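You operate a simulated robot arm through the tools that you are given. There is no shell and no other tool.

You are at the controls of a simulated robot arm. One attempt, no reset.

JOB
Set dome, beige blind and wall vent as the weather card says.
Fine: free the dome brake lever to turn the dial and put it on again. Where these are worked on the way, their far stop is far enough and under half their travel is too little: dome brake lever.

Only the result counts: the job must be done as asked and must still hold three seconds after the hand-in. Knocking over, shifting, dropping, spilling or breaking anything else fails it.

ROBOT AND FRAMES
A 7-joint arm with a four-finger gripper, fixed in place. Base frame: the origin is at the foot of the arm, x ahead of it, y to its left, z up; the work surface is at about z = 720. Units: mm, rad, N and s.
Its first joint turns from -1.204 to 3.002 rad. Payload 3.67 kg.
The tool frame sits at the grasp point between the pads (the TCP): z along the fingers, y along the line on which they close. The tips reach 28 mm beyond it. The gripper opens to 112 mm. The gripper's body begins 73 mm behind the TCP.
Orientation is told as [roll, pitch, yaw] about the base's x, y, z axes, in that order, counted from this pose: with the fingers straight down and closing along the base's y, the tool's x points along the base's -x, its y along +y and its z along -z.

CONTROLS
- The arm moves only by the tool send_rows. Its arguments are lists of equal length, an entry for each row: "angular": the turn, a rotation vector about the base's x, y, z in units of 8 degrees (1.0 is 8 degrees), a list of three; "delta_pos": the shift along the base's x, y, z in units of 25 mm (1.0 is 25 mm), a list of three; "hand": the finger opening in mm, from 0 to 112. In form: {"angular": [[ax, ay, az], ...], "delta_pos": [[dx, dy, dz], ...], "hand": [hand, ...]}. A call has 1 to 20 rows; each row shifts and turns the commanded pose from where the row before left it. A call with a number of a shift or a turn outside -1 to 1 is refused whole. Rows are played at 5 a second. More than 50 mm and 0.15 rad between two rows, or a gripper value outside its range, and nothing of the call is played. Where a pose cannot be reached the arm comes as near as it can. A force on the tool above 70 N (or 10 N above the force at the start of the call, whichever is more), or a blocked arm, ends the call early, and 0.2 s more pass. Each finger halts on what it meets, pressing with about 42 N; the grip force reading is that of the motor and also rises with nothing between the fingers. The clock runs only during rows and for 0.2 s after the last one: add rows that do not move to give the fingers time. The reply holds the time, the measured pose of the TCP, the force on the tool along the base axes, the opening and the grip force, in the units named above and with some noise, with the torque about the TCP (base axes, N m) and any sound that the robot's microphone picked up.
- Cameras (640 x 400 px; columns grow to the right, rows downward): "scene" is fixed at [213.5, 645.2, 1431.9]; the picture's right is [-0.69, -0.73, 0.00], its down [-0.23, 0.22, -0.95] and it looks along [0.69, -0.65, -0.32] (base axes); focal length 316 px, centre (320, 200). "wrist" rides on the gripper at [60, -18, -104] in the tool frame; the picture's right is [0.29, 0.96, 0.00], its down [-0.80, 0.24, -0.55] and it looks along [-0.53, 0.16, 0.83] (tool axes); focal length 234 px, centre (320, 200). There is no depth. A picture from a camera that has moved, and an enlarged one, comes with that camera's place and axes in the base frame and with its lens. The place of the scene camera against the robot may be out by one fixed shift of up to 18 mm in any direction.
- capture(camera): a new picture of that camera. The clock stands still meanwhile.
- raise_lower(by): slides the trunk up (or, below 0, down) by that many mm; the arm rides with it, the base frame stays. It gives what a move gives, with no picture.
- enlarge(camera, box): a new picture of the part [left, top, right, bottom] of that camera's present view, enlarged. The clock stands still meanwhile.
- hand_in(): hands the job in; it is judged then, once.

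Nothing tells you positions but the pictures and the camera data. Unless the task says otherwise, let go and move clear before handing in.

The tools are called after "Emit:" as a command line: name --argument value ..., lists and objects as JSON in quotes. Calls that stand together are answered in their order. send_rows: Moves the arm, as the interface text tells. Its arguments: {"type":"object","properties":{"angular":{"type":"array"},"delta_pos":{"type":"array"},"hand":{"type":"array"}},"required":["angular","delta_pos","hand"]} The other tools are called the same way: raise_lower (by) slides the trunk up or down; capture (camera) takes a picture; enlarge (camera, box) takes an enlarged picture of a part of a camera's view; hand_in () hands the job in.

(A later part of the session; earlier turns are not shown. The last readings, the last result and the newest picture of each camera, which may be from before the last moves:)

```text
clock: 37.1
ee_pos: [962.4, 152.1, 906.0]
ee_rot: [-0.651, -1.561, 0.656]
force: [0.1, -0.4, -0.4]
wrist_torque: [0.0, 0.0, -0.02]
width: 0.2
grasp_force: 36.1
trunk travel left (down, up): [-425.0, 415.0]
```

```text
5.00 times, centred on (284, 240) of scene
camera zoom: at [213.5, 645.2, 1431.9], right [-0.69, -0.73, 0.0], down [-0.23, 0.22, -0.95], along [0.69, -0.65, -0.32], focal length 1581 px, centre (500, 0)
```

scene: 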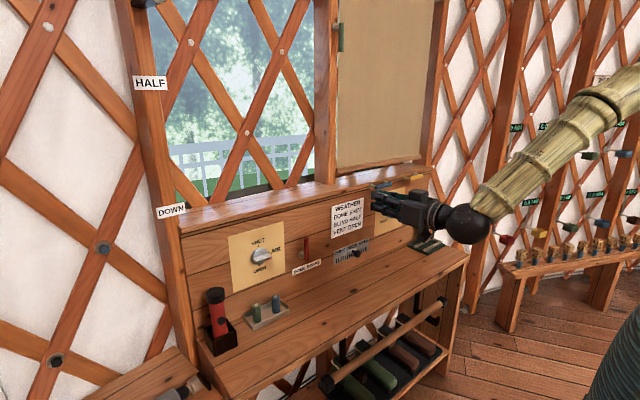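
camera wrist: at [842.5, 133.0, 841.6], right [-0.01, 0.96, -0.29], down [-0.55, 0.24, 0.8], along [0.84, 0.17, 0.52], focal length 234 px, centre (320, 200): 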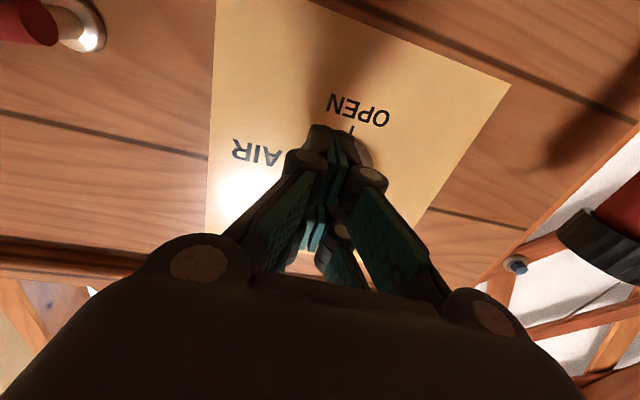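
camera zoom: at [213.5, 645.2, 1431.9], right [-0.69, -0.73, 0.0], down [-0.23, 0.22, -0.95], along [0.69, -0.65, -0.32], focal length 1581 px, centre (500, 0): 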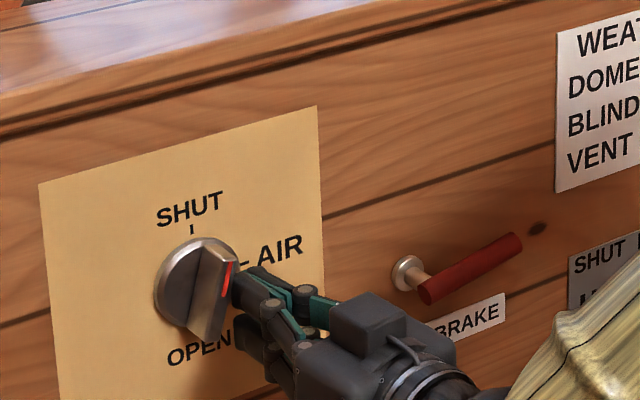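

The dial is turning, with the pointer now about 30° short of SHUT. I'll keep nudging along the arc.

Emit:
send_rows --angular '[[0, 0, 0], [0, 0, 0], [0, 0, 0]]' --delta_pos '[[0, -0.1, 0.4], [0, 0.05, 0.35], [0, 0, 0]]' --hand '[0, 0, 0]'

Emit:
enlarge --camera "scene" --box '[220, 200, 348, 280]'

Emit:
capture --camera "wrist"

```text
clock: 37.9
ee_pos: [963.2, 150.8, 924.9]
ee_rot: [-0.663, -1.56, 0.669]
force: [-1.0, 0.2, 0.3]
wrist_torque: [0.0, 0.01, -0.01]
width: 0.3
grasp_force: 35.7
trunk travel left (down, up): [-425.0, 415.0]
```

```text
5.00 times, centred on (284, 240) of scene
camera zoom: at [213.5, 645.2, 1431.9], right [-0.69, -0.73, 0.0], down [-0.23, 0.22, -0.95], along [0.69, -0.65, -0.32], focal length 1581 px, centre (500, 0)
```

zoom: 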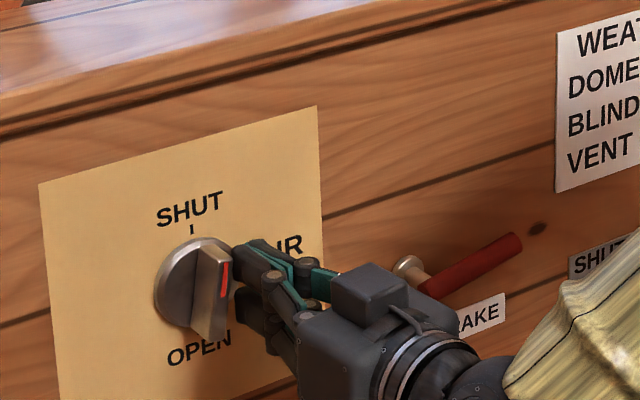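

```text
taken
camera wrist: at [857.4, 131.5, 865.5], right [-0.01, 0.96, -0.29], down [-0.55, 0.24, 0.8], along [0.84, 0.17, 0.52], focal length 234 px, centre (320, 200)
```

wrist: 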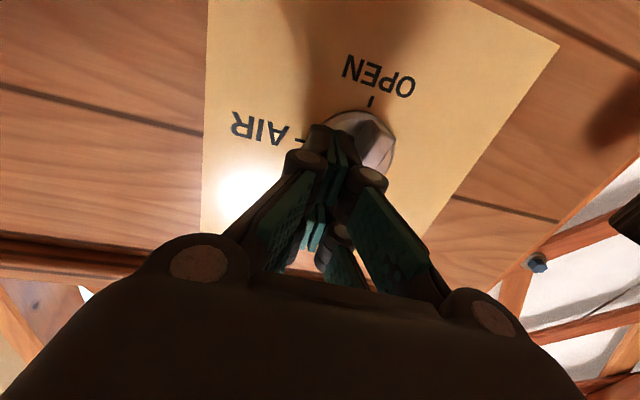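

The pointer is within about 10–15° of SHUT. I'll finish by straddling the ridge at roll 0 and closing, so the parallel pads bring it exactly vertical.

Emit:
send_rows --angular '[[0, 0, 0], [0, 0, 0], [0, 0, 0], [0, 0, 0], [0, 0, 0]]' --delta_pos '[[-1, -0.2, 0], [-1, 0, 0], [0, 0.5, -0.15], [0, 0.5, -0.1], [0, 0, 0]]' --hand '[0, 0, 40, 70, 70]'

Emit:
capture --camera "wrist"

Emit:
enlarge --camera "scene" --box '[220, 200, 348, 280]'

```text
clock: 39.1
ee_pos: [912.2, 170.0, 917.8]
ee_rot: [-0.679, -1.561, 0.684]
force: [-0.7, -0.7, 0.8]
wrist_torque: [-0.02, -0.01, 0.02]
width: 69.9
grasp_force: 0.0
trunk travel left (down, up): [-425.0, 415.0]
```

```text
taken
camera wrist: at [807.0, 150.9, 858.9], right [-0.01, 0.96, -0.29], down [-0.55, 0.24, 0.8], along [0.84, 0.17, 0.52], focal length 234 px, centre (320, 200)
```

wrist: 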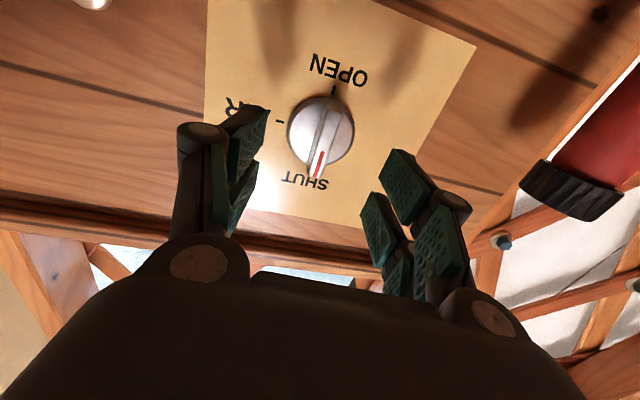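

```text
5.00 times, centred on (284, 240) of scene
camera zoom: at [213.5, 645.2, 1431.9], right [-0.69, -0.73, 0.0], down [-0.23, 0.22, -0.95], along [0.69, -0.65, -0.32], focal length 1581 px, centre (500, 0)
```

zoom: 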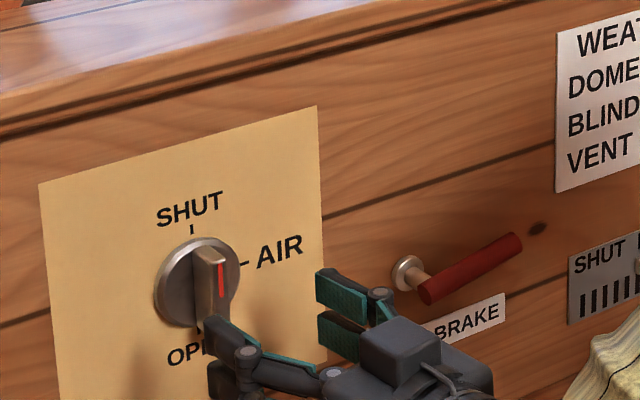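

The pointer already looks near SHUT. I'll square it up with a gentle straddle and close.

Emit:
send_rows --angular '[[0, 0, 0], [0, 0, 0], [0, 0, 0], [0, 0, 0], [0, 0, 0], [0, 0, 0]]' --delta_pos '[[0.7, 0, 0], [0.7, 0, 0], [0.6, 0, 0], [0, 0, 0], [0, 0, 0], [0, 0, 0]]' --hand '[70, 70, 70, 40, 10, 0]'

Emit:
capture --camera "wrist"

Emit:
enlarge --camera "scene" --box '[220, 200, 348, 280]'

```text
clock: 40.5
ee_pos: [964.0, 174.3, 918.9]
ee_rot: [-0.73, -1.559, 0.74]
force: [7.3, 19.3, 2.5]
wrist_torque: [0.56, 0.44, 0.15]
width: 12.8
grasp_force: 45.0
trunk travel left (down, up): [-425.0, 415.0]
```

```text
taken
camera wrist: at [857.7, 154.4, 859.5], right [-0.01, 0.96, -0.3], down [-0.55, 0.24, 0.8], along [0.84, 0.17, 0.52], focal length 234 px, centre (320, 200)
```

wrist: 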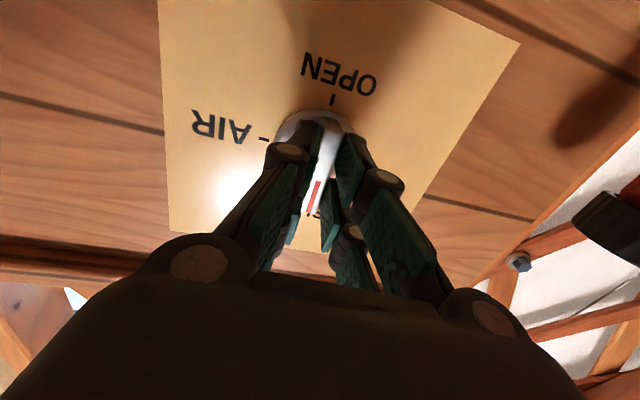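

```text
5.00 times, centred on (284, 240) of scene
camera zoom: at [213.5, 645.2, 1431.9], right [-0.69, -0.73, 0.0], down [-0.23, 0.22, -0.95], along [0.69, -0.65, -0.32], focal length 1581 px, centre (500, 0)
```

zoom: 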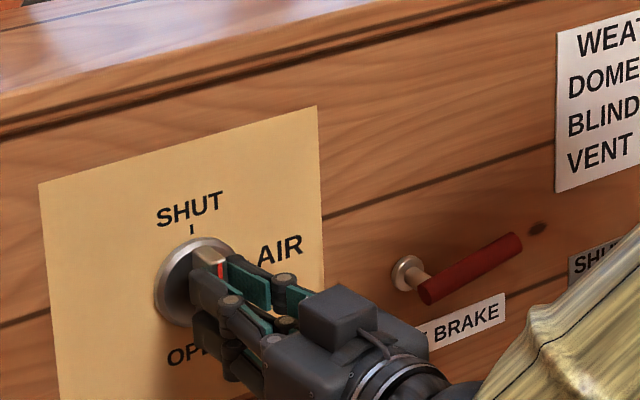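

The ridge is gripped and aligned at 12.8 mm wide. Now I'll release, back off and check.

Emit:
send_rows --angular '[[0, 0, 0], [0, 0, 0], [0, 0, 0], [0, 0, 0], [0, 0, 0], [0, 0, 0], [0, 0, 0]]' --delta_pos '[[0, 0.1, 0], [0, 0, 0], [-1, 0, 0], [-1, 0, 0], [-1, 0, 0], [-1, 0, 0], [0, 0, 0]]' --hand '[40, 80, 80, 80, 112, 112, 112]'

Emit:
enlarge --camera "wrist" --box '[200, 20, 440, 170]'

Emit:
enlarge --camera "scene" --box '[220, 200, 348, 280]'

```text
clock: 42.1
ee_pos: [863.0, 172.8, 918.3]
ee_rot: [-0.688, -1.561, 0.691]
force: [-0.1, 0.4, -0.1]
wrist_torque: [-0.02, -0.01, -0.02]
width: 111.7
grasp_force: 0.0
trunk travel left (down, up): [-425.0, 415.0]
```

```text
2.67 times, centred on (320, 95) of wrist
camera zoom: at [757.5, 153.7, 859.3], right [-0.01, 0.96, -0.29], down [-0.55, 0.24, 0.8], along [0.84, 0.17, 0.52], focal length 624 px, centre (320, 480)
```

zoom: 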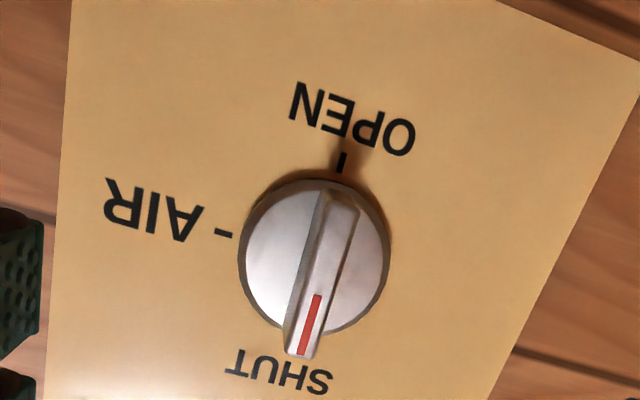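

```text
5.00 times, centred on (284, 240) of scene
camera zoom: at [213.5, 645.2, 1431.9], right [-0.69, -0.73, 0.0], down [-0.23, 0.22, -0.95], along [0.69, -0.65, -0.32], focal length 1581 px, centre (500, 0)
```

zoom: 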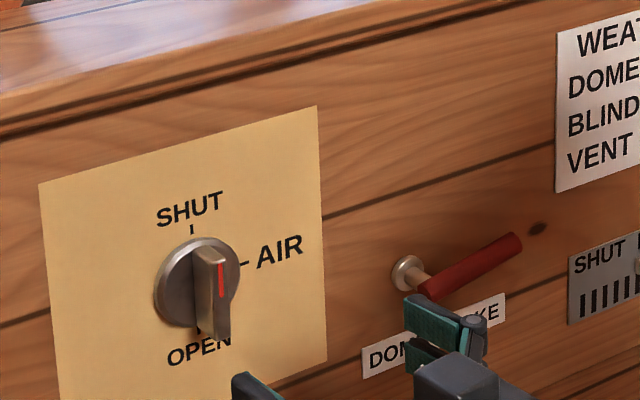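

The dome dial is clearly on SHUT. Next comes the brake: I'll close the fingers and go to the underside of the lever.

Emit:
send_rows --angular '[[0, 0, 0], [0, 0, 0], [0, 0, 0], [0, 0, 0], [0, 0, 0], [0, 0, 0], [0, 0, 0], [0, 0, 0], [0, 0, 0], [0, 0, 0]]' --delta_pos '[[0, -0.96, -0.3], [0, -0.96, -0.3], [0, -0.96, -0.3], [0, -0.96, -0.3], [0, -0.96, -0.3], [0, -0.96, -0.3], [0, -0.96, -0.3], [0, -0.96, -0.3], [0, -0.96, -0.3], [0, 0, 0]]' --hand '[100, 80, 60, 40, 20, 0, 0, 0, 0, 0]'

Emit:
capture --camera "wrist"

Emit:
enlarge --camera "scene" --box '[260, 200, 420, 300]'

```text
clock: 44.3
ee_pos: [863.8, -43.4, 850.6]
ee_rot: [-0.616, -1.56, 0.62]
force: [-0.8, 0.2, 0.5]
wrist_torque: [-0.02, -0.02, 0.04]
width: 0.2
grasp_force: 35.5
trunk travel left (down, up): [-425.0, 415.0]
```

```text
taken
camera wrist: at [757.8, -63.0, 791.5], right [-0.01, 0.96, -0.29], down [-0.55, 0.24, 0.8], along [0.84, 0.17, 0.52], focal length 234 px, centre (320, 200)
```

wrist: 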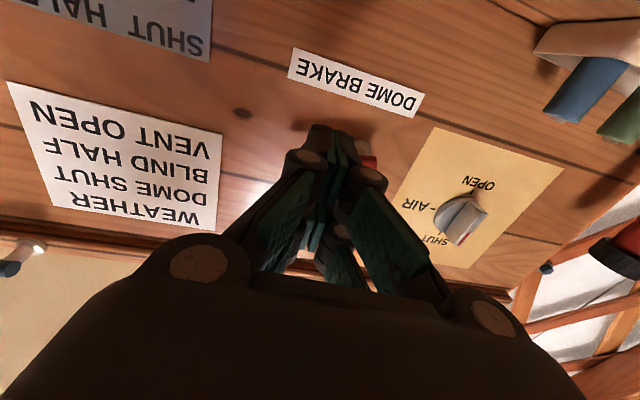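

```text
4.00 times, centred on (340, 250) of scene
camera zoom: at [213.5, 645.2, 1431.9], right [-0.69, -0.73, 0.0], down [-0.23, 0.22, -0.95], along [0.69, -0.65, -0.32], focal length 1265 px, centre (240, 0)
```

zoom: 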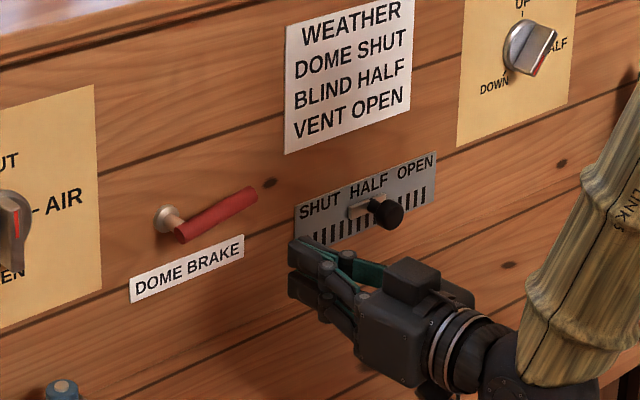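

The lever points right and slightly up. I'll start lower for clearance, go in, then sweep it back up along the arc.

Emit:
send_rows --angular '[[0, 0, 0], [0, 0, 0], [0, 0, 0], [0, 0, 0], [0, 0, 0]]' --delta_pos '[[0.5, 0, -0.7], [1, 0, 0], [1, 0, 0], [0.8, 0, 0], [0, 0, 0]]' --hand '[0, 0, 0, 0, 0]'

Emit:
send_rows --angular '[[0, 0, 0], [0, 0, 0], [0, 0, 0], [0, 0, 0], [0, 0, 0], [0, 0, 0]]' --delta_pos '[[0, 0, 0.68], [0, -0.08, 0.6], [0, -0.04, 0.6], [0, 0.24, 0.48], [0, 0.32, 0.44], [0, 0, 0]]' --hand '[0, 0, 0, 0, 0, 0]'

Emit:
capture --camera "wrist"

Emit:
enlarge --camera "scene" --box '[260, 200, 420, 300]'

```text
clock: 45.5
ee_pos: [945.1, -43.4, 832.1]
ee_rot: [-0.673, -1.559, 0.68]
force: [-0.1, 0.3, 0.4]
wrist_torque: [0.03, 0.0, -0.01]
width: 0.1
grasp_force: 35.5
trunk travel left (down, up): [-425.0, 415.0]
```

```text
clock: 46.9
ee_pos: [944.9, -31.6, 904.0]
ee_rot: [-0.689, -1.561, 0.693]
force: [0.3, 0.2, -0.1]
wrist_torque: [-0.02, -0.02, 0.0]
width: 0.0
grasp_force: 35.8
trunk travel left (down, up): [-425.0, 415.0]
```

```text
taken
camera wrist: at [839.1, -51.1, 844.2], right [-0.01, 0.96, -0.29], down [-0.55, 0.24, 0.8], along [0.84, 0.17, 0.52], focal length 234 px, centre (320, 200)
```

wrist: 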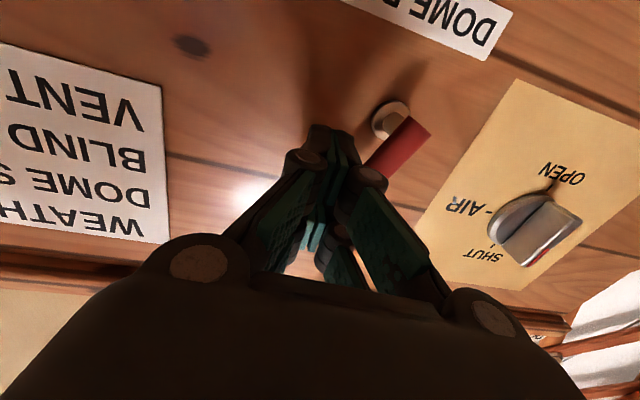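

```text
4.00 times, centred on (340, 250) of scene
camera zoom: at [213.5, 645.2, 1431.9], right [-0.69, -0.73, 0.0], down [-0.23, 0.22, -0.95], along [0.69, -0.65, -0.32], focal length 1265 px, centre (240, 0)
```

zoom: 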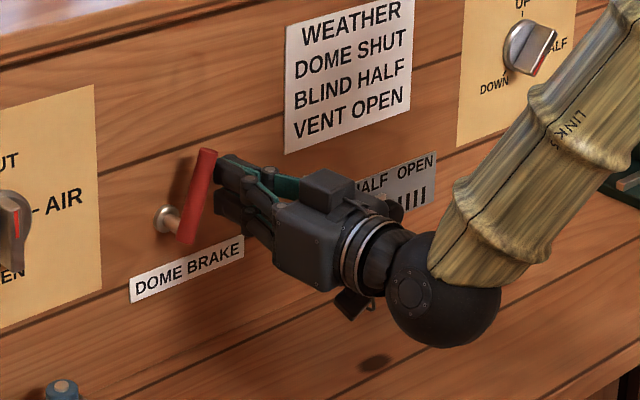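

The lever is coming up, about 25° to go. I'll push it to its upright stop.

Emit:
send_rows --angular '[[0, 0, 0], [0, 0, 0], [0, 0, 0], [0, 0, 0], [0, 0, 0], [0, 0, 0], [0, 0, 0]]' --delta_pos '[[0, 0.32, 0.3], [0, 0.3, 0.2], [0, 0.2, 0.1], [0, 0.15, 0], [0, 0.15, 0], [0, 0.15, 0], [0, 0, 0]]' --hand '[0, 0, 0, 0, 0, 0, 0]'

Emit:
capture --camera "wrist"

Emit:
enlarge --camera "scene" --box '[260, 200, 420, 300]'

```text
clock: 48.5
ee_pos: [945.9, -8.5, 919.1]
ee_rot: [-0.343, -1.563, 0.345]
force: [-20.5, -58.2, -3.2]
wrist_torque: [-0.98, 0.34, -1.0]
width: 0.0
grasp_force: 35.3
trunk travel left (down, up): [-425.0, 415.0]
```

```text
taken
camera wrist: at [839.6, -26.8, 859.3], right [0.0, 0.96, -0.29], down [-0.55, 0.24, 0.8], along [0.84, 0.16, 0.52], focal length 234 px, centre (320, 200)
```

wrist: 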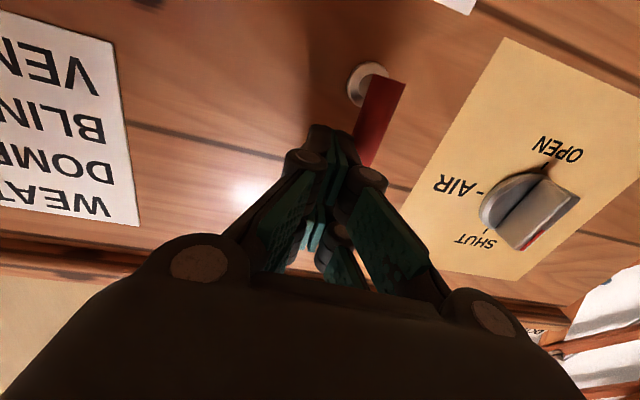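

```text
4.00 times, centred on (340, 250) of scene
camera zoom: at [213.5, 645.2, 1431.9], right [-0.69, -0.73, 0.0], down [-0.23, 0.22, -0.95], along [0.69, -0.65, -0.32], focal length 1265 px, centre (240, 0)
```

zoom: 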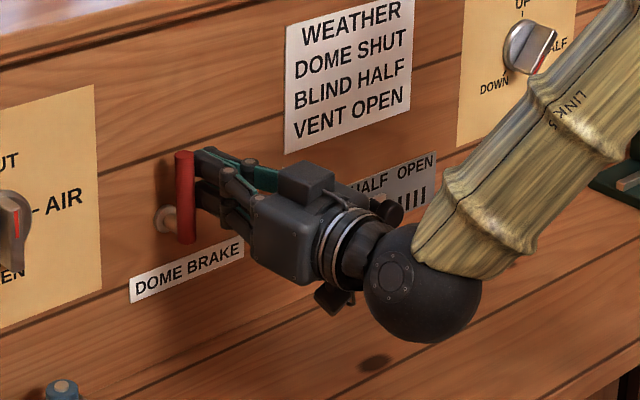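

The brake is back on against its stop, with a firm 58 N reaction. I'll back off and tilt the tool down to look at the vent slider, keeping the camera off the desk.

Emit:
send_rows --angular '[[0, 0, 0], [0, 0, 0], [0, 0, 0], [0, 0, 0], [0, 0.85, 0], [0, 0.85, 0], [0, 0.85, 0], [0, 0.85, 0], [0, 0, 0], [0, 0, 0]]' --delta_pos '[[0, -0.6, 0], [-0.5, -0.6, 0], [-1, 0, 0], [-1, 0, 0], [-1, -0.6, 0], [-0.5, -0.8, 0], [0, -0.8, -0.5], [0, -0.8, -0.5], [0, -0.8, -0.5], [0, 0, 0]]' --hand '[0, 0, 0, 0, 0, 0, 30, 70, 112, 112]'

Emit:
capture --camera "wrist"

Emit:
enlarge --camera "scene" --box '[260, 200, 420, 300]'

```text
clock: 50.7
ee_pos: [845.3, -123.7, 881.1]
ee_rot: [-0.008, -1.087, 0.014]
force: [0.0, -0.3, 0.5]
wrist_torque: [-0.02, 0.03, -0.06]
width: 112.0
grasp_force: 0.0
trunk travel left (down, up): [-425.0, 415.0]
```

```text
taken
camera wrist: at [724.7, -144.2, 876.8], right [-0.14, 0.96, -0.26], down [-0.12, 0.24, 0.96], along [0.98, 0.17, 0.08], focal length 234 px, centre (320, 200)
```

wrist: 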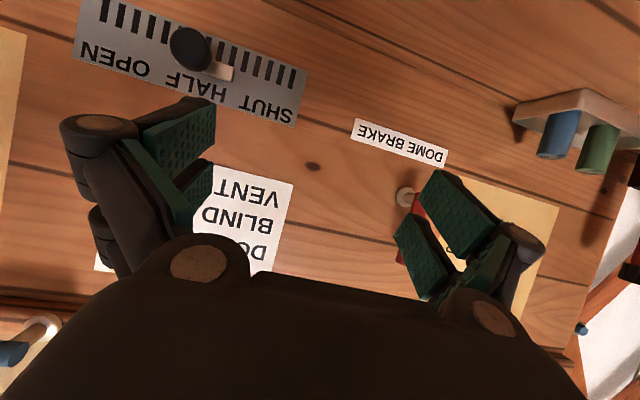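

```text
4.00 times, centred on (340, 250) of scene
camera zoom: at [213.5, 645.2, 1431.9], right [-0.69, -0.73, 0.0], down [-0.23, 0.22, -0.95], along [0.69, -0.65, -0.32], focal length 1265 px, centre (240, 0)
```

zoom: 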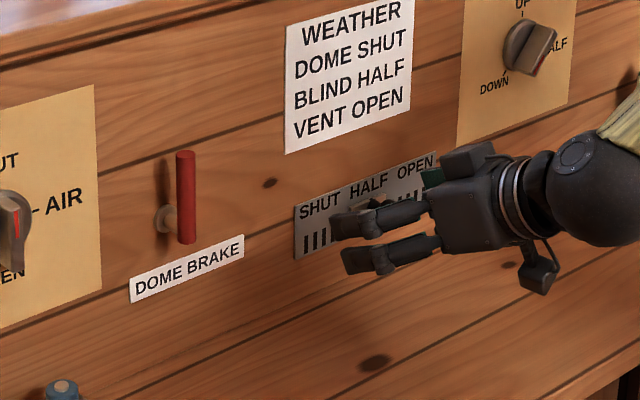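

The brake is upright. The vent slider knob is near (950, -247, 798) at HALF, and OPEN is toward y≈-326. I'll put the closed fingers on its left side and then push right.

Emit:
send_rows --angular '[[0, 0, 0], [0, 0, 0], [0, 0, 0], [0, 0, 0], [0, 0, 0]]' --delta_pos '[[0, -0.6, -0.4], [0.3, -0.8, -0.4], [0.5, -0.8, -0.5], [0.6, -0.8, -0.5], [0, 0, 0]]' --hand '[70, 30, 0, 0, 0]'

Emit:
capture --camera "wrist"

Emit:
enlarge --camera "scene" --box '[300, 200, 460, 300]'

```text
clock: 51.9
ee_pos: [879.3, -199.8, 836.3]
ee_rot: [-0.007, -1.086, 0.014]
force: [0.3, -0.1, -0.3]
wrist_torque: [0.0, 0.0, 0.02]
width: 0.2
grasp_force: 35.4
trunk travel left (down, up): [-425.0, 415.0]
```

```text
taken
camera wrist: at [759.0, -219.8, 831.3], right [-0.14, 0.96, -0.26], down [-0.12, 0.24, 0.96], along [0.98, 0.17, 0.08], focal length 234 px, centre (320, 200)
```

wrist: 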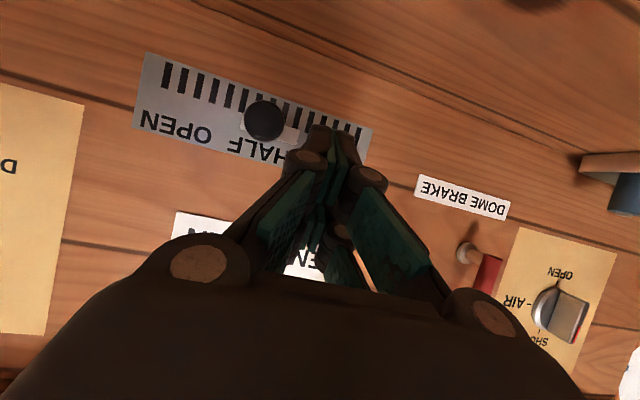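

```text
4.00 times, centred on (380, 250) of scene
camera zoom: at [213.5, 645.2, 1431.9], right [-0.69, -0.73, 0.0], down [-0.23, 0.22, -0.95], along [0.69, -0.65, -0.32], focal length 1265 px, centre (80, 0)
```

zoom: 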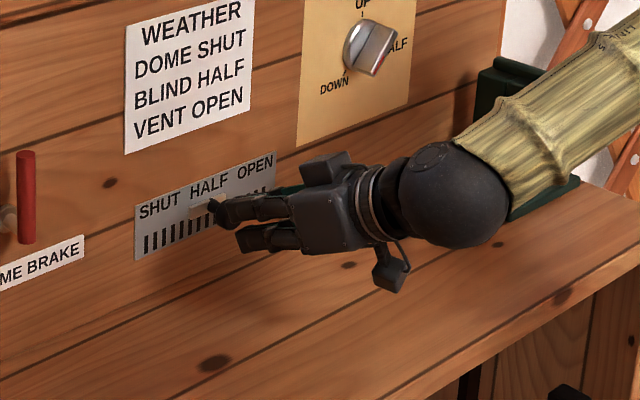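

The finger is clear to the left of the knob. I'll move in to its depth and start pushing right.

Emit:
send_rows --angular '[[0, 0, 0], [0, 0, 0], [0, 0, 0], [0, 0, 0]]' --delta_pos '[[0.77, 0, -0.35], [0.77, 0, -0.35], [0.77, 0, -0.35], [0, 0, 0]]' --hand '[0, 0, 0, 0]'

Emit:
send_rows --angular '[[0, 0, 0], [0, 0, 0], [0, 0, 0], [0, 0, 0], [0, 0, 0]]' --delta_pos '[[-0.03, -0.5, 0], [-0.03, -0.5, 0], [-0.03, -0.5, 0], [-0.03, -0.5, 0], [0, 0, 0]]' --hand '[0, 0, 0, 0, 0]'

Emit:
capture --camera "wrist"

```text
clock: 52.9
ee_pos: [938.1, -199.6, 809.3]
ee_rot: [-0.008, -1.088, 0.014]
force: [1.2, -0.7, 0.3]
wrist_torque: [0.01, 0.04, 0.0]
width: 0.0
grasp_force: 35.9
trunk travel left (down, up): [-425.0, 415.0]
```

```text
clock: 54.1
ee_pos: [934.4, -251.0, 808.8]
ee_rot: [-0.007, -1.088, 0.014]
force: [-0.6, -0.2, -0.1]
wrist_torque: [-0.01, -0.02, -0.03]
width: 0.0
grasp_force: 35.4
trunk travel left (down, up): [-425.0, 415.0]
```

```text
taken
camera wrist: at [813.8, -270.2, 804.4], right [-0.14, 0.96, -0.26], down [-0.12, 0.24, 0.96], along [0.98, 0.17, 0.08], focal length 234 px, centre (320, 200)
```

wrist: 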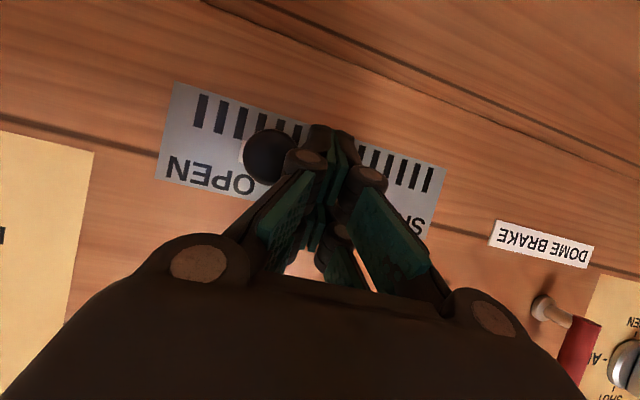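

Knob and finger are moving together. I'll keep pushing right until the slider stops.

Emit:
send_rows --angular '[[0, 0, 0], [0, 0, 0], [0, 0, 0], [0, 0, 0], [0, 0, 0], [0, 0, 0], [0, 0, 0]]' --delta_pos '[[-0.03, -0.4, 0], [-0.03, -0.4, 0], [-0.03, -0.4, 0], [-0.03, -0.4, 0], [-0.02, -0.3, 0], [-0.02, -0.3, 0], [0, 0, 0]]' --hand '[0, 0, 0, 0, 0, 0, 0]'

Emit:
capture --camera "wrist"

Emit:
enlarge --camera "scene" --box '[300, 200, 460, 300]'

```text
clock: 55.7
ee_pos: [926.5, -290.3, 809.7]
ee_rot: [0.002, -1.084, 0.032]
force: [15.6, 74.4, -12.2]
wrist_torque: [1.37, -0.18, 1.54]
width: 0.0
grasp_force: 36.4
trunk travel left (down, up): [-425.0, 415.0]
stopped in row 7: the force on the tool passed its limit at 74 N (the readings are from after the stop); the commanded pose is now the measured one
```

```text
taken
camera wrist: at [805.8, -312.8, 805.3], right [-0.17, 0.95, -0.25], down [-0.13, 0.23, 0.96], along [0.98, 0.19, 0.08], focal length 234 px, centre (320, 200)
```

wrist: 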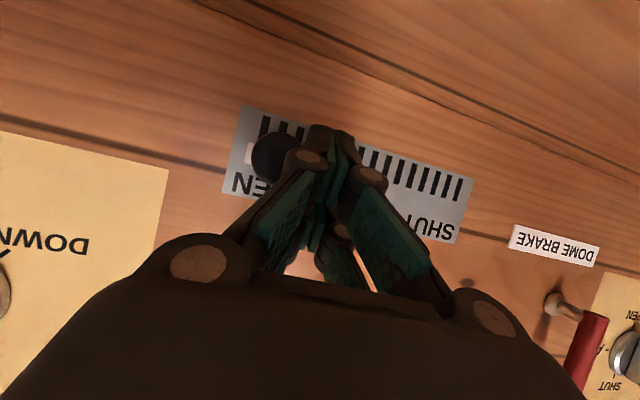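

```text
4.00 times, centred on (380, 250) of scene
camera zoom: at [213.5, 645.2, 1431.9], right [-0.69, -0.73, 0.0], down [-0.23, 0.22, -0.95], along [0.69, -0.65, -0.32], focal length 1265 px, centre (80, 0)
```

zoom: 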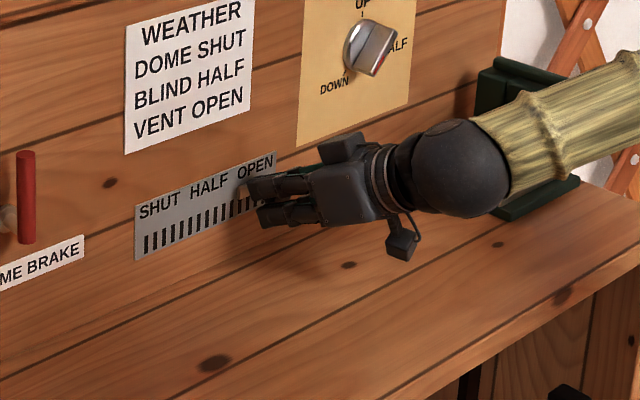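

The slider hit its stop at the OPEN end. I'll release it, back off upward, and move toward the blind dial for a close look.

Emit:
send_rows --angular '[[0, 0, 0], [0, 0, 0], [0, 0, 0], [0, 0, 0], [0, 0, 0], [0, 0, 0], [0, 0, 0], [0, 0, 0], [0, 0, 0]]' --delta_pos '[[0, 0.6, 0], [-0.6, 0.4, 0.2], [-1, 0, 0.5], [-1, 0, 0.8], [-1, 0, 0.8], [-1, -0.8, 0.8], [-0.6, -1, 0.6], [0, -1, 0.5], [0, 0, 0]]' --hand '[0, 0, 0, 0, 30, 70, 112, 112, 112]'

Emit:
capture --camera "wrist"

Emit:
enlarge --camera "scene" --box '[300, 170, 460, 270]'

```text
clock: 57.7
ee_pos: [798.5, -347.9, 914.7]
ee_rot: [-0.001, -1.087, 0.017]
force: [0.4, 0.0, 0.4]
wrist_torque: [-0.03, -0.02, -0.01]
width: 112.3
grasp_force: 0.0
trunk travel left (down, up): [-425.0, 415.0]
```

```text
taken
camera wrist: at [677.1, -368.2, 910.1], right [-0.15, 0.96, -0.25], down [-0.12, 0.24, 0.96], along [0.98, 0.18, 0.08], focal length 234 px, centre (320, 200)
```

wrist: 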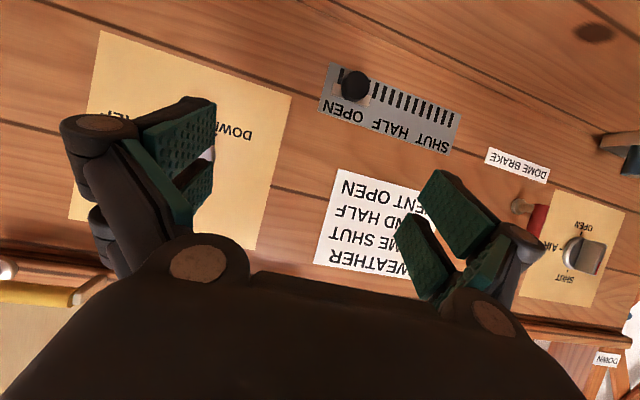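

```text
4.00 times, centred on (380, 220) of scene
camera zoom: at [213.5, 645.2, 1431.9], right [-0.69, -0.73, 0.0], down [-0.23, 0.22, -0.95], along [0.69, -0.65, -0.32], focal length 1265 px, centre (80, 120)
```

zoom: 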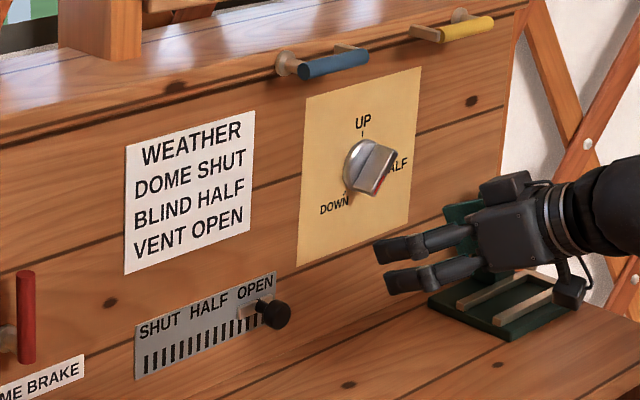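

The vent is fully OPEN. I'll shift further right so the blind dial sits in the clear part of the wrist view.

Emit:
send_rows --angular '[[0, 0, 0], [0, 0, 0], [0, 0, 0], [0, 0, 0], [0, 0, 0], [0, 0, 0]]' --delta_pos '[[0, -1, 0], [0, -1, 0], [0, -1, 0], [0, -1, 0], [0, -0.8, 0], [0, 0, 0]]' --hand '[112, 112, 112, 112, 112, 112]'

Emit:
capture --camera "wrist"

Emit:
enlarge --camera "wrist" --box '[200, 20, 440, 170]'

Emit:
capture --camera "scene"

```text
clock: 59.1
ee_pos: [798.6, -466.3, 914.5]
ee_rot: [0.001, -1.086, 0.016]
force: [-0.3, -1.4, 0.3]
wrist_torque: [-0.02, -0.01, -0.02]
width: 112.3
grasp_force: 0.0
trunk travel left (down, up): [-425.0, 415.0]
```

```text
taken
camera wrist: at [677.5, -487.6, 909.6], right [-0.15, 0.96, -0.25], down [-0.12, 0.24, 0.96], along [0.98, 0.18, 0.08], focal length 234 px, centre (320, 200)
```

wrist: 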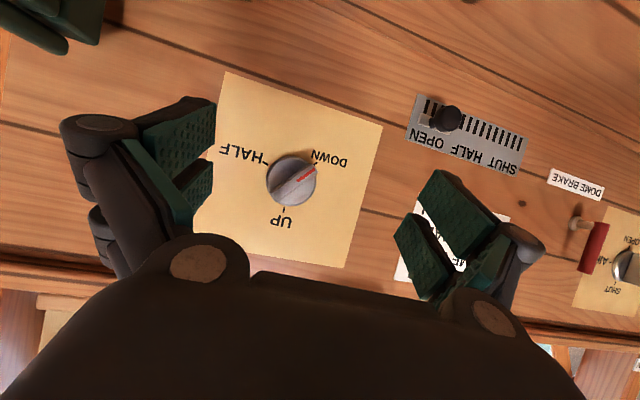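

```text
2.67 times, centred on (320, 95) of wrist
camera zoom: at [677.5, -487.6, 909.6], right [-0.15, 0.96, -0.25], down [-0.12, 0.24, 0.96], along [0.98, 0.18, 0.08], focal length 624 px, centre (320, 480)
```

zoom: 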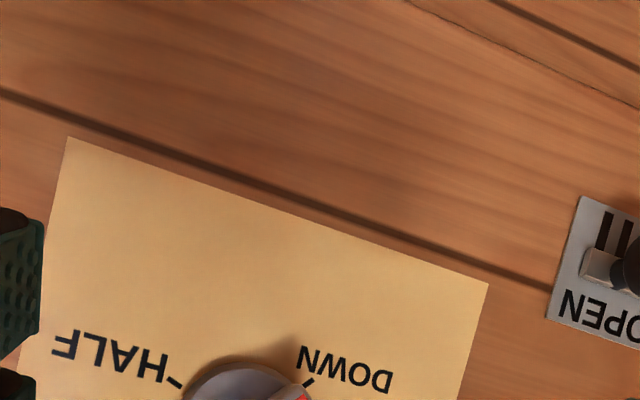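

```text
taken
```

scene: 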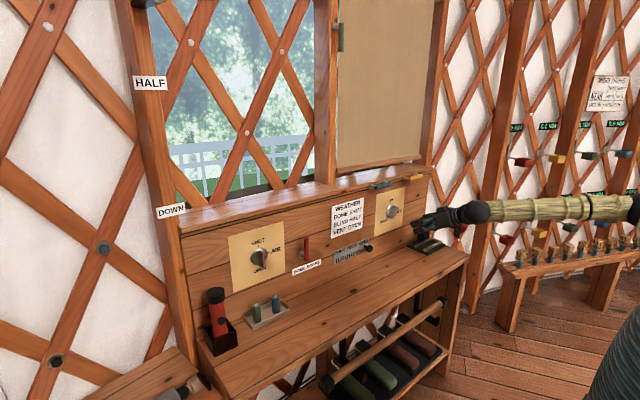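

The dial shows UP at top, HALF lower right and DOWN lower left. I'll zoom in on the pointer.

Emit:
enlarge --camera "wrist" --box '[210, 110, 370, 250]'

```text
2.86 times, centred on (290, 180) of wrist
camera zoom: at [677.5, -487.6, 909.6], right [-0.15, 0.96, -0.25], down [-0.12, 0.24, 0.96], along [0.98, 0.18, 0.08], focal length 669 px, centre (406, 257)
```

zoom: 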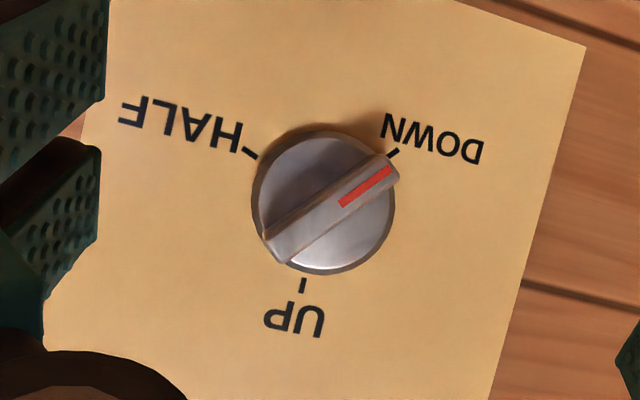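

The pointer is on DOWN, so HALF is 120° counterclockwise, through the bottom. I'll level the tool, match the panel yaw in front of the dial, and test how far I can roll toward +60° to grip the ridge.

Emit:
send_rows --angular '[[0, -0.87, 0], [0, -0.87, 0], [0, -0.87, 0], [0, -0.86, 0], [0, 0, -0.5], [0, 0, 0]]' --delta_pos '[[0.4, -0.1, 0], [0.4, -0.1, 0], [0.4, 0, 0.1], [0.4, 0, 0.05], [0, 0, 0], [0, 0, 0]]' --hand '[70, 70, 70, 70, 70, 70]'

Emit:
send_rows --angular '[[1, -0.06, 0], [1, -0.06, 0], [1, -0.06, 0], [1, -0.06, 0], [1, -0.06, 0], [1, -0.06, 0], [1, -0.06, 0], [0.5, -0.03, 0], [0, 0, 0]]' --delta_pos '[[0, 0, 0], [0, 0, 0], [0, 0, 0], [0, 0, 0], [0, 0, 0], [0, 0, 0], [0, 0, 0], [0, 0, 0], [0, 0, 0]]' --hand '[70, 70, 70, 70, 70, 70, 70, 70, 70]'

Emit:
capture --camera "wrist"

```text
clock: 60.5
ee_pos: [835.7, -424.9, 923.4]
ee_rot: [-0.132, -1.37, 0.138]
force: [-1.0, -0.1, 0.6]
wrist_torque: [0.04, 0.03, -0.09]
width: 69.9
grasp_force: 0.0
out of reach, approached as far as the arm can: row 3, 4
trunk travel left (down, up): [-425.0, 415.0]
```

```text
clock: 62.5
ee_pos: [836.4, -429.1, 921.8]
ee_rot: [1.507, -0.547, -1.388]
force: [-0.2, 0.7, -0.4]
wrist_torque: [-0.01, 0.03, 0.03]
width: 69.7
grasp_force: 0.1
trunk travel left (down, up): [-425.0, 415.0]
```

```text
taken
camera wrist: at [723.1, -403.5, 881.3], right [-0.08, 0.74, 0.67], down [-0.43, -0.63, 0.65], along [0.9, -0.24, 0.37], focal length 234 px, centre (320, 200)
```

wrist: 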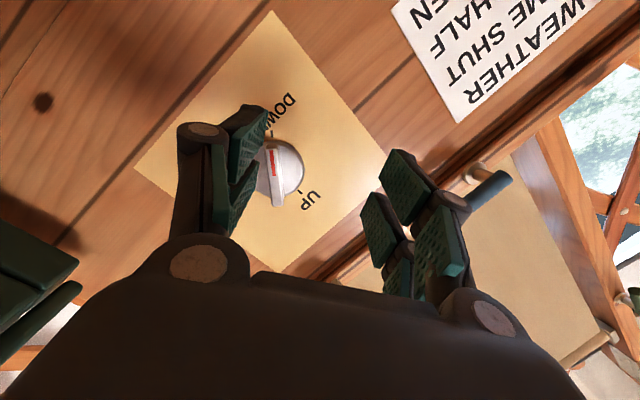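

Rolling to +60° works here, but the TCP sits about 40 mm left of where I commanded it. I'll send a null row and a small move to see whether that is a reach limit.

Emit:
send_rows --angular '[[0, 0, 0], [0, 0, 0], [0, 0, 0]]' --delta_pos '[[0, 0, 0], [0, 0, 0], [0, -0.2, 0]]' --hand '[70, 70, 70]'

Emit:
capture --camera "scene"

```text
clock: 63.3
ee_pos: [835.6, -433.4, 922.2]
ee_rot: [1.508, -0.547, -1.387]
force: [-0.3, -0.6, 0.2]
wrist_torque: [-0.01, -0.01, 0.0]
width: 70.1
grasp_force: 0.1
trunk travel left (down, up): [-425.0, 415.0]
```

```text
taken
```

scene: 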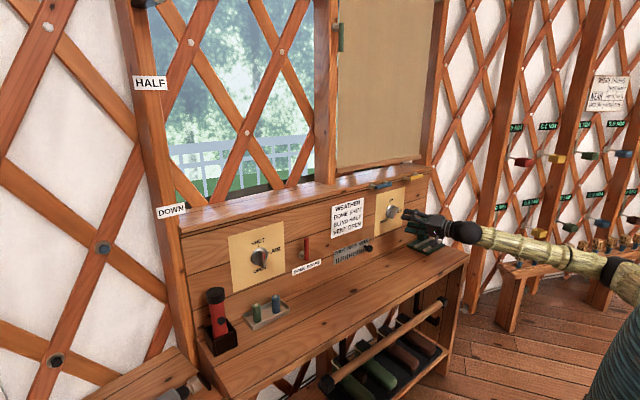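

The command simply reset to the reached pose, so there is no hard limit here. I'll correct the yaw and shift right in small steps while keeping roll 60°.

Emit:
send_rows --angular '[[0, -0.12, -0.5], [0, -0.12, -0.5], [0, -0.12, -0.5], [0, 0, 0]]' --delta_pos '[[0, -0.5, -0.05], [0, -0.5, -0.05], [0, -0.5, -0.05], [0, 0, 0]]' --hand '[70, 70, 70, 70]'

Emit:
capture --camera "wrist"

```text
clock: 64.3
ee_pos: [867.2, -492.4, 986.8]
ee_rot: [1.536, -0.548, -1.599]
force: [0.4, -0.3, -0.3]
wrist_torque: [-0.02, -0.01, 0.01]
width: 70.0
grasp_force: 0.1
out of reach, approached as far as the arm can: row 1, 2, 3
trunk travel left (down, up): [-425.0, 415.0]
```

```text
taken
camera wrist: at [762.8, -445.9, 942.3], right [0.05, 0.74, 0.67], down [-0.56, -0.53, 0.64], along [0.83, -0.41, 0.39], focal length 234 px, centre (320, 200)
```

wrist: 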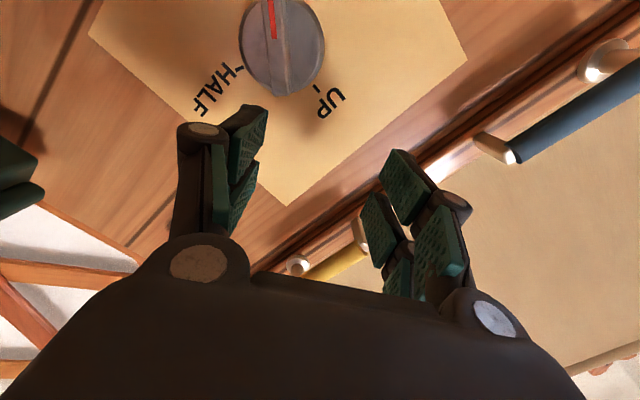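

The arm settled higher, at z≈987, with the right orientation. That means the posture works if the trunk goes lower, so I'll lower the trunk and bring the tool down to dial height.

Emit:
raise_lower --by -100

Emit:
send_rows --angular '[[0, 0, 0], [0, 0, 0]]' --delta_pos '[[0, 0, 0], [0, 0, 0]]' --hand '[70, 70]'

Emit:
capture --camera "wrist"

Emit:
capture --camera "scene"

```text
clock: 65.6
ee_pos: [867.1, -490.4, 885.2]
ee_rot: [1.535, -0.549, -1.597]
force: [-0.4, 0.7, 0.2]
wrist_torque: [-0.01, -0.03, -0.01]
width: 69.8
grasp_force: 0.0
trunk travel left (down, up): [-325.0, 515.0]
```

```text
clock: 66.2
ee_pos: [866.8, -491.5, 885.2]
ee_rot: [1.534, -0.549, -1.596]
force: [0.8, 0.0, -0.9]
wrist_torque: [-0.01, -0.01, 0.04]
width: 70.3
grasp_force: 0.0
trunk travel left (down, up): [-325.0, 515.0]
```

```text
taken
camera wrist: at [762.6, -445.6, 842.2], right [0.05, 0.74, 0.67], down [-0.56, -0.53, 0.64], along [0.83, -0.41, 0.39], focal length 234 px, centre (320, 200)
```

wrist: 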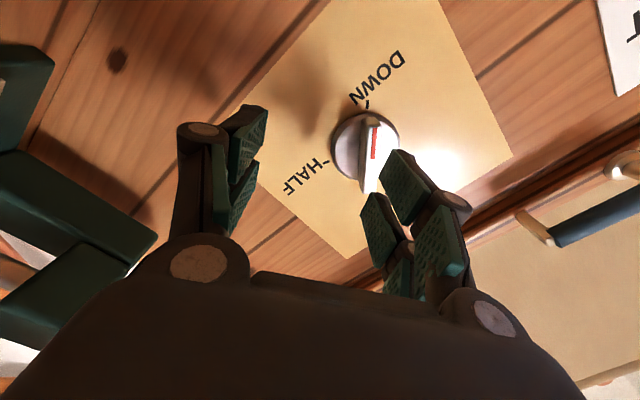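

```text
taken
```

scene: 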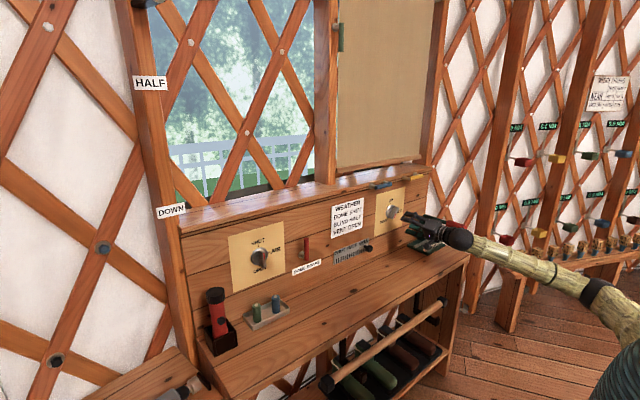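

That posture works. The dial centre is consistent at about (955, -475, 917), so I'll move up and left slightly to put the tool axis on it.

Emit:
send_rows --angular '[[0, 0, 0], [0, 0, 0], [0, 0, 0]]' --delta_pos '[[0, 0.37, 0.68], [0, 0.37, 0.68], [0, 0, 0]]' --hand '[60, 60, 60]'

Emit:
capture --camera "wrist"

```text
clock: 67.0
ee_pos: [865.8, -473.3, 920.5]
ee_rot: [1.536, -0.55, -1.596]
force: [-0.5, -0.5, 0.3]
wrist_torque: [0.03, -0.01, -0.03]
width: 59.7
grasp_force: 0.0
trunk travel left (down, up): [-325.0, 515.0]
```

```text
taken
camera wrist: at [762.4, -427.6, 876.4], right [0.05, 0.74, 0.67], down [-0.56, -0.53, 0.64], along [0.83, -0.41, 0.39], focal length 234 px, centre (320, 200)
```

wrist: 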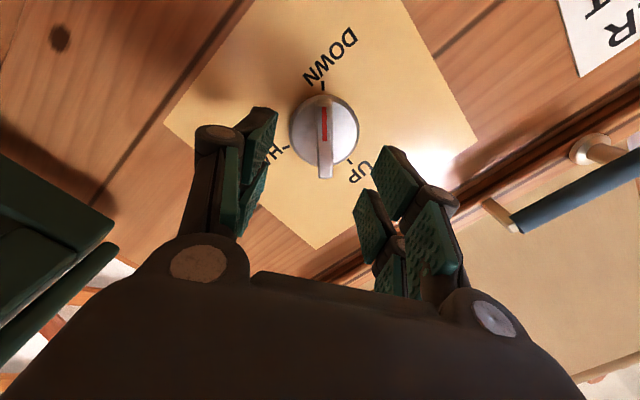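

The ridge is centred and square between the fingers. Before gripping, I'll rehearse the -120° roll here in free space to check it can be reached.

Emit:
send_rows --angular '[[-1, 0.05, 0.03], [-1, 0.05, 0.03], [-1, 0.05, 0.03], [-1, 0.05, 0.03], [-1, 0.05, 0.03], [-1, 0.05, 0.03], [-1, 0.05, 0.03], [-1, 0.05, 0.03], [-1, 0.05, 0.03], [-1, 0.05, 0.03], [-1, 0.05, 0.03], [-1, 0.05, 0.03], [-1, 0.05, 0.03], [-1, 0.05, 0.03], [-1, 0.05, 0.03], [0, 0, 0]]' --delta_pos '[[0, 0, 0], [0, 0, 0], [0, 0, 0], [0, 0, 0], [0, 0, 0], [0, 0, 0], [0, 0, 0], [0, 0, 0], [0, 0, 0], [0, 0, 0], [0, 0, 0], [0, 0, 0], [0, 0, 0], [0, 0, 0], [0, 0, 0], [0, 0, 0]]' --hand '[60, 60, 60, 60, 60, 60, 60, 60, 60, 60, 60, 60, 60, 60, 60, 60]'

Emit:
capture --camera "wrist"

```text
clock: 70.4
ee_pos: [868.0, -472.2, 921.0]
ee_rot: [-1.53, -0.491, 1.498]
force: [0.4, 0.0, -0.1]
wrist_torque: [0.01, 0.0, 0.01]
width: 60.3
grasp_force: 0.1
trunk travel left (down, up): [-325.0, 515.0]
```

```text
taken
camera wrist: at [758.5, -529.3, 911.0], right [-0.02, 0.2, -0.98], down [-0.5, 0.84, 0.18], along [0.86, 0.5, 0.08], focal length 234 px, centre (320, 200)
```

wrist: 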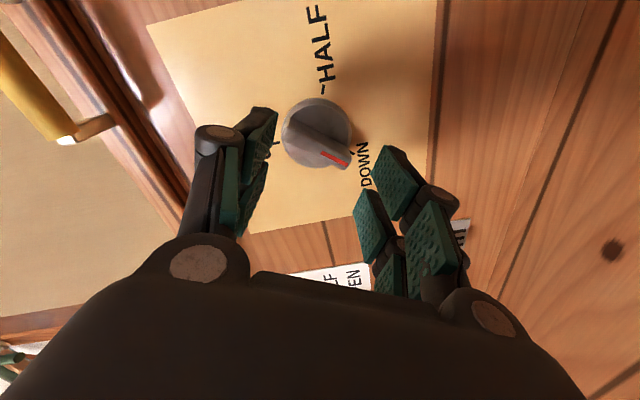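

The full turn is reachable and holds position. I'll roll back, advance and grip the ridge.

Emit:
send_rows --angular '[[1, -0.05, -0.03], [1, -0.05, -0.03], [1, -0.05, -0.03], [1, -0.05, -0.03], [1, -0.05, -0.03], [1, -0.05, -0.03], [1, -0.05, -0.03], [1, -0.05, -0.03], [1, -0.05, -0.03], [1, -0.05, -0.03], [1, -0.05, -0.03], [1, -0.05, -0.03], [1, -0.05, -0.03], [1, -0.05, -0.03], [1, -0.05, -0.03], [0, 0, 0]]' --delta_pos '[[0, 0, 0], [0, 0, 0], [0, 0, 0], [0, 0, 0], [0, 0, 0], [0, 0, 0], [0, 0, 0], [0, 0, 0], [0, 0, 0], [0, 0, 0], [0, 0, 0], [0, 0, 0], [0, 0, 0], [0, 0, 0], [0, 0, 0], [0, 0, 0]]' --hand '[60, 60, 60, 60, 60, 60, 60, 60, 60, 60, 60, 60, 60, 60, 60, 60]'

Emit:
send_rows --angular '[[0, 0, 0], [0, 0, 0], [0, 0, 0], [0, 0, 0]]' --delta_pos '[[0.8, -0.04, -0.02], [0.8, -0.04, -0.02], [0.7, -0.04, -0.02], [0, 0, 0]]' --hand '[60, 60, 60, 60]'

Emit:
capture --camera "wrist"

Emit:
enlarge --camera "scene" --box '[340, 170, 468, 250]'

```text
clock: 73.8
ee_pos: [868.2, -472.9, 919.5]
ee_rot: [1.536, -0.546, -1.596]
force: [-0.1, -0.4, 0.3]
wrist_torque: [-0.03, -0.02, 0.0]
width: 60.0
grasp_force: 0.0
trunk travel left (down, up): [-325.0, 515.0]
```

```text
clock: 74.8
ee_pos: [924.0, -476.2, 918.2]
ee_rot: [1.535, -0.551, -1.598]
force: [-1.1, 1.4, 0.2]
wrist_torque: [0.0, -0.01, -0.03]
width: 59.9
grasp_force: 0.1
trunk travel left (down, up): [-325.0, 515.0]
```

```text
taken
camera wrist: at [819.6, -430.5, 874.9], right [0.05, 0.74, 0.67], down [-0.56, -0.53, 0.64], along [0.83, -0.41, 0.39], focal length 234 px, centre (320, 200)
```

wrist: 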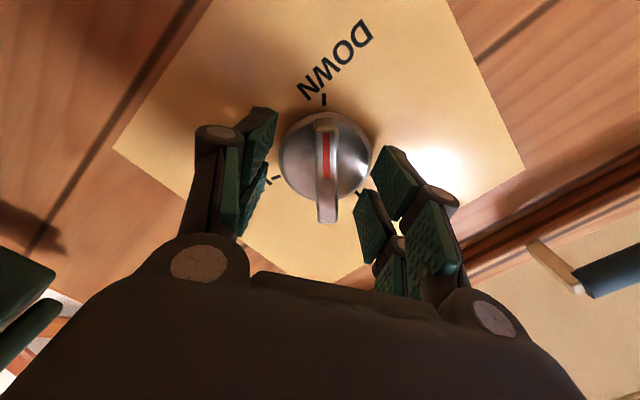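

```text
5.00 times, centred on (404, 210) of scene
camera zoom: at [213.5, 645.2, 1431.9], right [-0.69, -0.73, 0.0], down [-0.23, 0.22, -0.95], along [0.69, -0.65, -0.32], focal length 1581 px, centre (-100, 150)
```

zoom: 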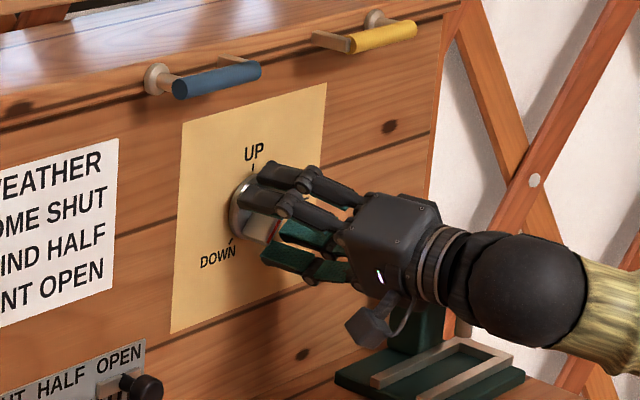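

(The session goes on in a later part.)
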